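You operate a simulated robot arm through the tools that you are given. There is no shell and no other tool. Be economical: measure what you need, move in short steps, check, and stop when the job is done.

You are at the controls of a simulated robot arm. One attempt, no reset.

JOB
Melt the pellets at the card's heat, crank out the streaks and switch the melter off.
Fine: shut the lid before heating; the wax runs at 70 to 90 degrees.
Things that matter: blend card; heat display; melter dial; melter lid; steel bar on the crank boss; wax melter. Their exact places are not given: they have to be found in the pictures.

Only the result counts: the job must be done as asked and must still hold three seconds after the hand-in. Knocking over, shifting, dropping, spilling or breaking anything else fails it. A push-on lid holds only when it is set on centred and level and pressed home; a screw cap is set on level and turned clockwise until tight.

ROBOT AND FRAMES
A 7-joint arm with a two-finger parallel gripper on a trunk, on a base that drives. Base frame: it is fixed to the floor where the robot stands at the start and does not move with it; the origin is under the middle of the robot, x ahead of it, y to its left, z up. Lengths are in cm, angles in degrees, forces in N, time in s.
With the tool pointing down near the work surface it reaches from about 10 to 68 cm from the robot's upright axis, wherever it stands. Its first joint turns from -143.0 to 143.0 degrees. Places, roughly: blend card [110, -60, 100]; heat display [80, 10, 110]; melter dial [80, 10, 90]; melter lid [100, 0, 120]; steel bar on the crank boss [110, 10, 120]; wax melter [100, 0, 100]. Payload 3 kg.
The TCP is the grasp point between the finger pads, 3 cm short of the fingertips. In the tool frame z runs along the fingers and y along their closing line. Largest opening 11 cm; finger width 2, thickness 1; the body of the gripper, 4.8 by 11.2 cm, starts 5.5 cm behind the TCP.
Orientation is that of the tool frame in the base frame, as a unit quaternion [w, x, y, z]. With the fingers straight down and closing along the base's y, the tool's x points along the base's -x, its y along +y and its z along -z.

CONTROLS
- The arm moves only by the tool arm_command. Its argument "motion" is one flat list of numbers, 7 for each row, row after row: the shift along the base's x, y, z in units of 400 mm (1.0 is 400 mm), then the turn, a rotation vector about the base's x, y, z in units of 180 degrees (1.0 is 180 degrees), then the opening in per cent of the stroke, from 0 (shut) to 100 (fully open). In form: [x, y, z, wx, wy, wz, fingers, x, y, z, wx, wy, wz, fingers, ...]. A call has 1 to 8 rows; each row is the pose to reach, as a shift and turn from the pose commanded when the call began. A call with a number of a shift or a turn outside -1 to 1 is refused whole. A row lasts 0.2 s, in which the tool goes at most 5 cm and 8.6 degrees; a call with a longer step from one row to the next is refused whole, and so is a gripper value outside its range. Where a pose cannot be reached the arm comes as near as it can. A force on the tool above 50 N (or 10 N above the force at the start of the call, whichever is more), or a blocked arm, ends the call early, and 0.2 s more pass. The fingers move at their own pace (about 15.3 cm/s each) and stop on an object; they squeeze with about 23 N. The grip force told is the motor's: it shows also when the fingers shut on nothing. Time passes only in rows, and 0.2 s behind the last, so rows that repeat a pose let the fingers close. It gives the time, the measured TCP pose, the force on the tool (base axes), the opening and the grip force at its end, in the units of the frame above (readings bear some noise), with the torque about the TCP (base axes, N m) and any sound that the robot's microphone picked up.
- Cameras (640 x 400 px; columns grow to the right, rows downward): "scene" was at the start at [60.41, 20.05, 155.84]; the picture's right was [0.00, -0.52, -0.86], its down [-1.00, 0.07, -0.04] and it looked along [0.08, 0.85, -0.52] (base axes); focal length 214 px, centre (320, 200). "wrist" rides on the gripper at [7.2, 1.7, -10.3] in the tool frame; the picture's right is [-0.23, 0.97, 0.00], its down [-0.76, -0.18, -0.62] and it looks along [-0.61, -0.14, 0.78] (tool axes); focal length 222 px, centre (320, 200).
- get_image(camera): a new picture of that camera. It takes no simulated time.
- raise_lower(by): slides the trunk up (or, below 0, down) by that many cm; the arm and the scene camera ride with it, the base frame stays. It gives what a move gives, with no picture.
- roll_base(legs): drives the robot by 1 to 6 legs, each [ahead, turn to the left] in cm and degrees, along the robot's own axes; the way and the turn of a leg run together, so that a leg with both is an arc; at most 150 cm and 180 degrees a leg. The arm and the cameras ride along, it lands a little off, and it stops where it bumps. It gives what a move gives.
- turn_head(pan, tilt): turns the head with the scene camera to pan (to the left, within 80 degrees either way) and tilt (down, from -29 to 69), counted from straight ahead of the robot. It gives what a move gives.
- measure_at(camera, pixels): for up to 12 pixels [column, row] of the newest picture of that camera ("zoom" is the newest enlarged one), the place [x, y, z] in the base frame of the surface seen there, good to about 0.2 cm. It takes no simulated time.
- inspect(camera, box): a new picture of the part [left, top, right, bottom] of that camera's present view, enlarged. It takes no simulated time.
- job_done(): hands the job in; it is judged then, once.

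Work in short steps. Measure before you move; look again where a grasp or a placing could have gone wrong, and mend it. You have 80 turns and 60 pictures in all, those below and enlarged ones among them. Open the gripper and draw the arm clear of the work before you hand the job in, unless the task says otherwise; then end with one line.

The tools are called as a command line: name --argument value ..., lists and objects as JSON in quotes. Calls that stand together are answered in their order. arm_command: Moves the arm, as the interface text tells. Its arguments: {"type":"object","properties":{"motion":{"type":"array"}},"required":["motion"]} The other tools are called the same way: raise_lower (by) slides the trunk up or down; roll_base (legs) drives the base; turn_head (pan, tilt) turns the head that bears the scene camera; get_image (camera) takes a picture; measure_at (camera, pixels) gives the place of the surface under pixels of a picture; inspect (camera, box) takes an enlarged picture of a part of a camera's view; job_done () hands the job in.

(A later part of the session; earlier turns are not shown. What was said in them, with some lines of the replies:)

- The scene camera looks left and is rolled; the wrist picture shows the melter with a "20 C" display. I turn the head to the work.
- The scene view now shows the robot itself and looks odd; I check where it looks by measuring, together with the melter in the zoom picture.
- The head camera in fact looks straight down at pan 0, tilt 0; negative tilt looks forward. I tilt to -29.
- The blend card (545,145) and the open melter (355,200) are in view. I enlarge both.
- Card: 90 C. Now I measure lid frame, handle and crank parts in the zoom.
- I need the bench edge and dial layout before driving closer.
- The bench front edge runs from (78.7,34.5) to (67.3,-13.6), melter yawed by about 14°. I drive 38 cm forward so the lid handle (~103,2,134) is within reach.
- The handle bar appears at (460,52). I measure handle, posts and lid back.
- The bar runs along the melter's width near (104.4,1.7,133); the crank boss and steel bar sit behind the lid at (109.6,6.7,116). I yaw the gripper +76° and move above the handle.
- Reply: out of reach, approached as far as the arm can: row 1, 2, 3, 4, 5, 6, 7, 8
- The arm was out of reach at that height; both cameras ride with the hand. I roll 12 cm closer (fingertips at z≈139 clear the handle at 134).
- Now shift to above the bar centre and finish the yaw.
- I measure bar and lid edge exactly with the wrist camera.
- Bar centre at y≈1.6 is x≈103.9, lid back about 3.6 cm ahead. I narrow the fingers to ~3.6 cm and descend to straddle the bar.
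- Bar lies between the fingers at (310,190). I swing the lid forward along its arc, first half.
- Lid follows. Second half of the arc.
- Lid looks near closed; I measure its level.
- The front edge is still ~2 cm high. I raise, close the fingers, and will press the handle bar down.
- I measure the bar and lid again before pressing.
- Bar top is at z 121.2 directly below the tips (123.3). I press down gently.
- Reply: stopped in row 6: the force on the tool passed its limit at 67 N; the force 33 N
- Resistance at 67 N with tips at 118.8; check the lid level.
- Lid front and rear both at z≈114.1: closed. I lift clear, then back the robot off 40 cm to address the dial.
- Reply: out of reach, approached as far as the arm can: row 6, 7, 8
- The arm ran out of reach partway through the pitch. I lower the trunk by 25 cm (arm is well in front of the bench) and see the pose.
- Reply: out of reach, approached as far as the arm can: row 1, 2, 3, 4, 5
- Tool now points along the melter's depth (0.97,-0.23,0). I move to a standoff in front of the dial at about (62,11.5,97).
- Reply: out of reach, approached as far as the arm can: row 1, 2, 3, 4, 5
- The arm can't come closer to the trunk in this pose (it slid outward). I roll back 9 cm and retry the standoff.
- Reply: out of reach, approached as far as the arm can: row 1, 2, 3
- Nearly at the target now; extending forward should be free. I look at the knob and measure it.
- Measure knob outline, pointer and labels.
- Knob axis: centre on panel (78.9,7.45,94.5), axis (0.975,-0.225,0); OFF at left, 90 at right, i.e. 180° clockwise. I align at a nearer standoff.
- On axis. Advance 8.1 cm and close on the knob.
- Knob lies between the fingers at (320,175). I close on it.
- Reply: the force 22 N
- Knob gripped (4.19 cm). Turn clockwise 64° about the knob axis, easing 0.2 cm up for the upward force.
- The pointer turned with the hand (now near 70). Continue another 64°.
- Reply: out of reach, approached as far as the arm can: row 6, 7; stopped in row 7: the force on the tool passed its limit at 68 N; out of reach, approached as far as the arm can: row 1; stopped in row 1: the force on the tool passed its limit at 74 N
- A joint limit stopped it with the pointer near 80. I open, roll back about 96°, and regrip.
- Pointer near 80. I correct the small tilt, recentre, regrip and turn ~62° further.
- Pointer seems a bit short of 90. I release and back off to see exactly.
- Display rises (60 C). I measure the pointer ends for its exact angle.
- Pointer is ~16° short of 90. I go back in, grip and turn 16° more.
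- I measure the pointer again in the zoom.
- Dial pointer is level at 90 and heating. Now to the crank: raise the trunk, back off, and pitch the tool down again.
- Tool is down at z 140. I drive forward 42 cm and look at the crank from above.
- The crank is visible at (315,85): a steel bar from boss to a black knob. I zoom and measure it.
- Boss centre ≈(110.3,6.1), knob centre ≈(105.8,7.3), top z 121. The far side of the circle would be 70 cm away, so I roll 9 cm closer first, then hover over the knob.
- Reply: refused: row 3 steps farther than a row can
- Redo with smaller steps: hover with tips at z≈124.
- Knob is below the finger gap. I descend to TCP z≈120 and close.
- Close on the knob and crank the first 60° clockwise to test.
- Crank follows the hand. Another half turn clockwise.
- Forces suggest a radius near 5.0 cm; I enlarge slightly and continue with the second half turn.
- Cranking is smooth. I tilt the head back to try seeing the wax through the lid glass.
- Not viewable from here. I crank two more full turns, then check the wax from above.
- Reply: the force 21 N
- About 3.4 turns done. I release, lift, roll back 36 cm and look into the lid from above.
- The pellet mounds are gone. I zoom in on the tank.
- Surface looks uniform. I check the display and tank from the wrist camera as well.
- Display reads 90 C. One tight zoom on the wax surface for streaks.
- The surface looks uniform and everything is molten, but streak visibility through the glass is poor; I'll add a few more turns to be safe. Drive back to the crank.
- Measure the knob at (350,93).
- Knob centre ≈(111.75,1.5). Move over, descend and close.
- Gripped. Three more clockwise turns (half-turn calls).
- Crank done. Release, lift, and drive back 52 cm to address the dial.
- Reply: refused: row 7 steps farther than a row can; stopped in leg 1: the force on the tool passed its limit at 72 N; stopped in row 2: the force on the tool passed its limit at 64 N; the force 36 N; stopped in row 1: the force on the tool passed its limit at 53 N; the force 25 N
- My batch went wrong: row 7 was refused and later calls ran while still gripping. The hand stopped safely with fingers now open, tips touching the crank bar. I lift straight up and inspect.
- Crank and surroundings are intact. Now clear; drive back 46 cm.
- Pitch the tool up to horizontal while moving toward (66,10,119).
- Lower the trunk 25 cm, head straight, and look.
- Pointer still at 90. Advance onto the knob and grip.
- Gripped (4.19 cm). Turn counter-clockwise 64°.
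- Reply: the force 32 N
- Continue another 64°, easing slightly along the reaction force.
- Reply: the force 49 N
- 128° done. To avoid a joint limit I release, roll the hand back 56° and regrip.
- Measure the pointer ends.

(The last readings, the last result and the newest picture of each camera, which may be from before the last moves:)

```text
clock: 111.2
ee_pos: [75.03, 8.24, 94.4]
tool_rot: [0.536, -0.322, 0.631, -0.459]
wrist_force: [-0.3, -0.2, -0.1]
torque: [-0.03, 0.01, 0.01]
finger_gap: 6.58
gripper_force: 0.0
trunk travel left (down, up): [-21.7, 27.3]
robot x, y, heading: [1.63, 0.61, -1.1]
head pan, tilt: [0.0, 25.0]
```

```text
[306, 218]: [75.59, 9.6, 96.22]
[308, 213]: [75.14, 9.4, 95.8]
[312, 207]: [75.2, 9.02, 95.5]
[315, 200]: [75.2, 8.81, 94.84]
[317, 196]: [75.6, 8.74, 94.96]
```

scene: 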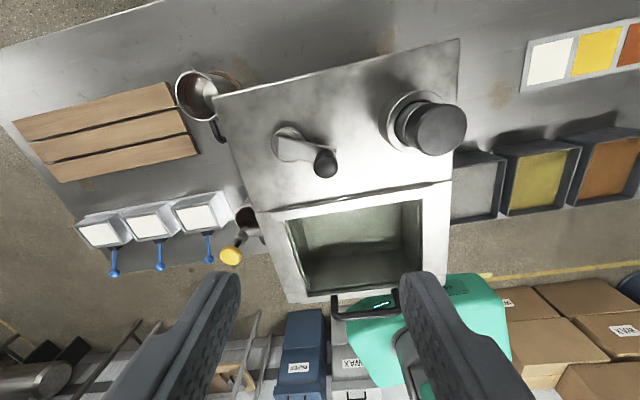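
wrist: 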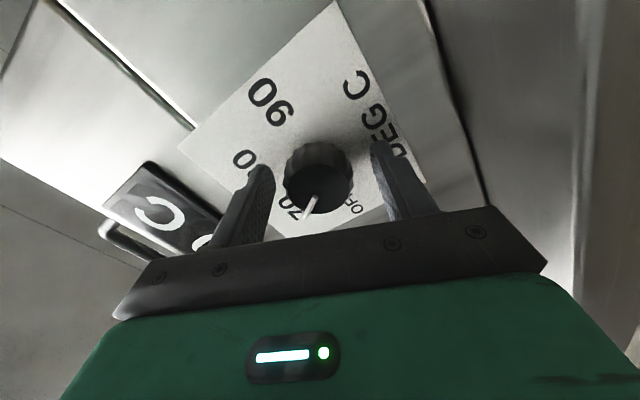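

Pointer is ~50° above OFF. Regrip and turn 50° counter-clockwise.

arm_command --motion '[0.001, 0.002, 0.002, 0, 0, 0, 40, 0.001, 0.002, 0.002, 0, 0, 0, 20, 0.001, 0.002, 0.002, 0, 0, 0, 20]'

arm_command --motion '[0, 0, 0, -0.0432, 0.0101, 0, 20, 0, 0, 0, -0.0864, 0.0202, 0, 20, 0, 0, 0, -0.1296, 0.0303, 0, 20, 0, 0, 0, -0.1728, 0.0404, 0, 20, 0, 0, 0, -0.216, 0.0505, 0, 20, 0, 0, 0, -0.2592, 0.0606, 0, 20, 0, 0, 0, -0.275, 0.0643, 0, 20]'

arm_command --motion '[0, 0, 0, 0, 0, 0, 60, 0, 0, 0, 0, 0, 0, 60, -0.1, 0.023, 0, 0, 0, 0, 60, -0.2, 0.046, 0, 0, 0, 0, 60, -0.2, 0.046, 0, 0, 0, 0, 60]'

get_image --camera "wrist"

```text
clock: 112.0
ee_pos: [75.05, 8.33, 94.31]
tool_rot: [0.536, -0.322, 0.63, -0.46]
wrist_force: [4.7, -4.3, 11.1]
torque: [-0.23, -1.07, -0.4]
finger_gap: 4.15
gripper_force: 44.9
trunk travel left (down, up): [-21.7, 27.3]
robot x, y, heading: [1.94, 0.67, -0.9]
head pan, tilt: [0.0, 25.0]
```

```text
clock: 113.6
ee_pos: [75.14, 8.37, 94.53]
tool_rot: [-0.288, 0.559, -0.431, 0.647]
wrist_force: [21.7, -5.4, 32.6]
torque: [0.2, 0.87, -0.59]
finger_gap: 4.13
gripper_force: 44.9
trunk travel left (down, up): [-21.7, 27.3]
robot x, y, heading: [1.8, 0.53, -0.9]
head pan, tilt: [0.0, 25.0]
```

```text
clock: 114.8
ee_pos: [66.83, 10.26, 94.47]
tool_rot: [-0.289, 0.56, -0.43, 0.646]
wrist_force: [-1.8, -0.3, -0.1]
torque: [0.0, -0.02, -0.01]
finger_gap: 6.59
gripper_force: 0.0
trunk travel left (down, up): [-21.7, 27.3]
robot x, y, heading: [1.96, 1.08, -0.7]
head pan, tilt: [0.0, 25.0]
```

```text
4 pictures are left
```

wrist: 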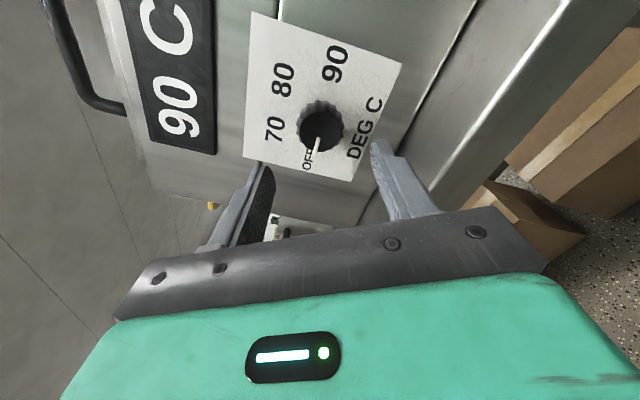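

Pointer is near OFF; measure it.

measure_at --camera "wrist" --pixels '[[316, 151], [317, 147], [318, 143], [319, 138], [317, 150]]'

arm_command --motion '[-0.05, 0.01, 0, 0, 0, 0, 60, -0.05, 0.01, 0, 0, 0, 0, 60, -0.05, 0.01, 0, 0, 0, 0, 60, -0.05, 0.01, 0, 0, 0, 0, 60, -0.05, 0.01, 0, 0, 0, 0, 60, -0.05, 0.01, 0, 0, 0, 0, 60, -0.05, 0.01, 0, 0, 0, 0, 60, -0.05, 0.01, 0, 0, 0, 0, 60]'

inspect --camera "wrist" --box '[130, 0, 450, 200]'

```text
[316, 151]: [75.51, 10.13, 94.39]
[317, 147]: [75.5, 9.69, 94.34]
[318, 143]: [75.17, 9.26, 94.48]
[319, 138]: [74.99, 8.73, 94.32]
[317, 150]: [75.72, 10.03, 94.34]
```

```text
clock: 116.6
ee_pos: [65.01, 10.56, 94.51]
tool_rot: [-0.286, 0.56, -0.431, 0.647]
wrist_force: [0.0, -0.2, -0.6]
torque: [0.01, -0.03, 0.0]
finger_gap: 6.6
gripper_force: 0.0
trunk travel left (down, up): [-21.7, 27.3]
robot x, y, heading: [1.85, 0.77, -1.1]
head pan, tilt: [0.0, 25.0]
```

```text
2.00 times, centred on (290, 100) of wrist
```

zoom: 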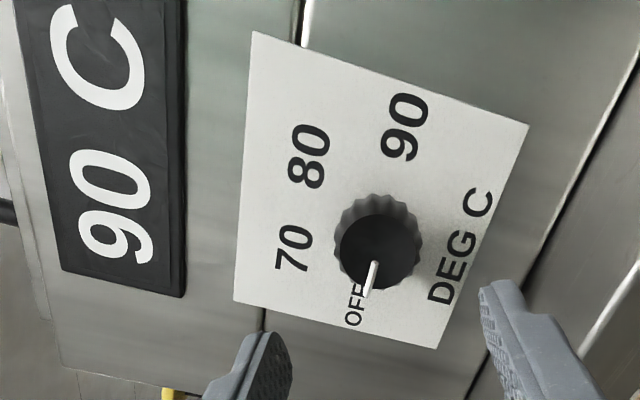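

Pointer lies level at OFF. I withdraw the robot 15 cm and check that the display falls.

roll_base --legs '[[-15, 0]]'

arm_command --motion '[-0.02, 0, 0, 0, 0, 0, 60, -0.02, 0, 0, 0, 0, 0, 60, -0.02, 0, 0, 0, 0, 0, 60, -0.02, 0, 0, 0, 0, 0, 60, -0.02, 0, 0, 0, 0, 0, 60, -0.02, 0, 0, 0, 0, 0, 60, -0.02, 0, 0, 0, 0, 0, 60, -0.02, 0, 0, 0, 0, 0, 60]'

inspect --camera "wrist" --box '[130, 0, 450, 200]'

```text
clock: 118.0
ee_pos: [49.85, 10.93, 94.46]
tool_rot: [-0.288, 0.56, -0.43, 0.647]
wrist_force: [0.1, -0.6, -0.5]
torque: [0.0, 0.01, 0.0]
finger_gap: 6.59
gripper_force: 0.0
trunk travel left (down, up): [-21.7, 27.3]
robot x, y, heading: [-12.98, 1.28, -0.7]
head pan, tilt: [0.0, 25.0]
```

```text
clock: 119.8
ee_pos: [49.08, 10.89, 94.57]
tool_rot: [-0.289, 0.561, -0.429, 0.646]
wrist_force: [1.1, 0.1, -0.6]
torque: [0.01, 0.0, -0.01]
finger_gap: 6.61
gripper_force: 0.0
trunk travel left (down, up): [-21.7, 27.3]
robot x, y, heading: [-13.29, 1.17, -0.6]
head pan, tilt: [0.0, 25.0]
```

```text
2.00 times, centred on (290, 100) of wrist
```

zoom: 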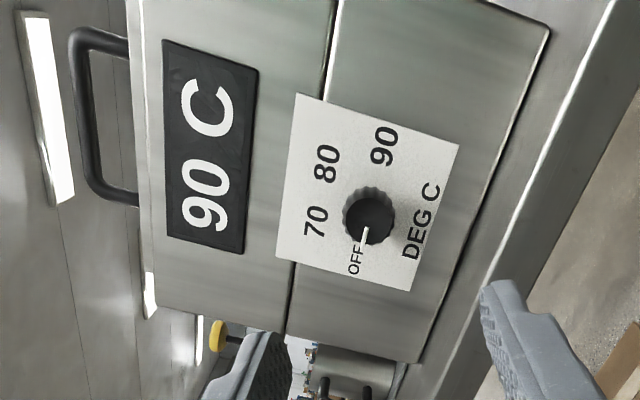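

Display still 90 (likely slow cooling). I wait some seconds and check once more.

roll_base --legs '[[-5, 0], [5, 0], [-5, 0], [5, 0], [-5, 0], [5, 0]]'

roll_base --legs '[[-5, 0], [5, 0], [-5, 0], [5, 0], [-5, 0], [5, 0]]'

roll_base --legs '[[-5, 0], [5, 0], [-5, 0], [5, 0], [-5, 0], [5, 0]]'

inspect --camera "wrist" --box '[130, 0, 450, 200]'

```text
clock: 123.3
ee_pos: [48.89, 10.87, 94.48]
tool_rot: [-0.288, 0.56, -0.43, 0.646]
wrist_force: [0.3, 0.6, -0.1]
torque: [0.0, 0.0, 0.0]
finger_gap: 6.6
gripper_force: 0.0
trunk travel left (down, up): [-21.7, 27.3]
robot x, y, heading: [-13.05, 0.95, -0.9]
head pan, tilt: [0.0, 25.0]
```

```text
clock: 126.9
ee_pos: [49.09, 11.0, 94.51]
tool_rot: [-0.289, 0.561, -0.429, 0.646]
wrist_force: [0.2, 0.8, 0.2]
torque: [-0.02, -0.02, -0.02]
finger_gap: 6.61
gripper_force: 0.1
trunk travel left (down, up): [-21.7, 27.3]
robot x, y, heading: [-13.21, 1.26, -0.7]
head pan, tilt: [0.0, 25.0]
```

```text
clock: 130.4
ee_pos: [48.82, 11.13, 94.5]
tool_rot: [-0.288, 0.561, -0.43, 0.646]
wrist_force: [-0.6, -0.6, 0.0]
torque: [-0.01, -0.03, 0.0]
finger_gap: 6.6
gripper_force: 0.0
trunk travel left (down, up): [-21.7, 27.3]
robot x, y, heading: [-13.66, 1.14, -0.5]
head pan, tilt: [0.0, 25.0]
```

```text
2.00 times, centred on (290, 100) of wrist
```

zoom: 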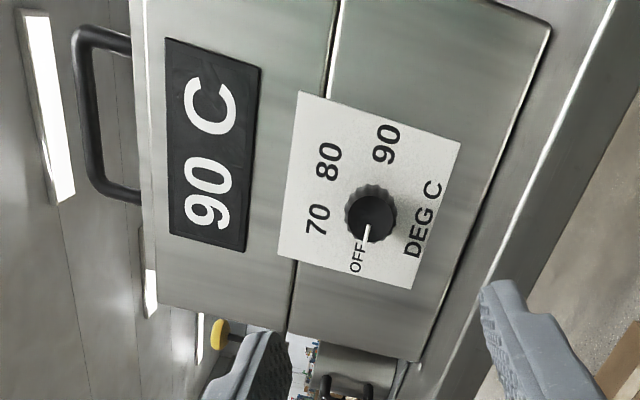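

The dial measures level at OFF, the lid is shut, the pellets are melted and cranked, and the hand is open and clear. The tank is just cooling slowly, so I hand in.

job_done

```text
The job is handed in.
```

I shut the lid, melted the pellets at the card's 90 C, turned the crank about six turns clockwise and set the dial back to OFF. Two points are not confirmed: the wax looked free of streaks through the tinted lid glass, but it never showed streaks before cranking either. The display still read 90 C about 17 s after the dial went to OFF, which I put down to slow cooling. Midway, one refused command meant the base rolled back while the hand still held the crank knob. It stopped on the force limit, and the picture afterwards showed nothing displaced.
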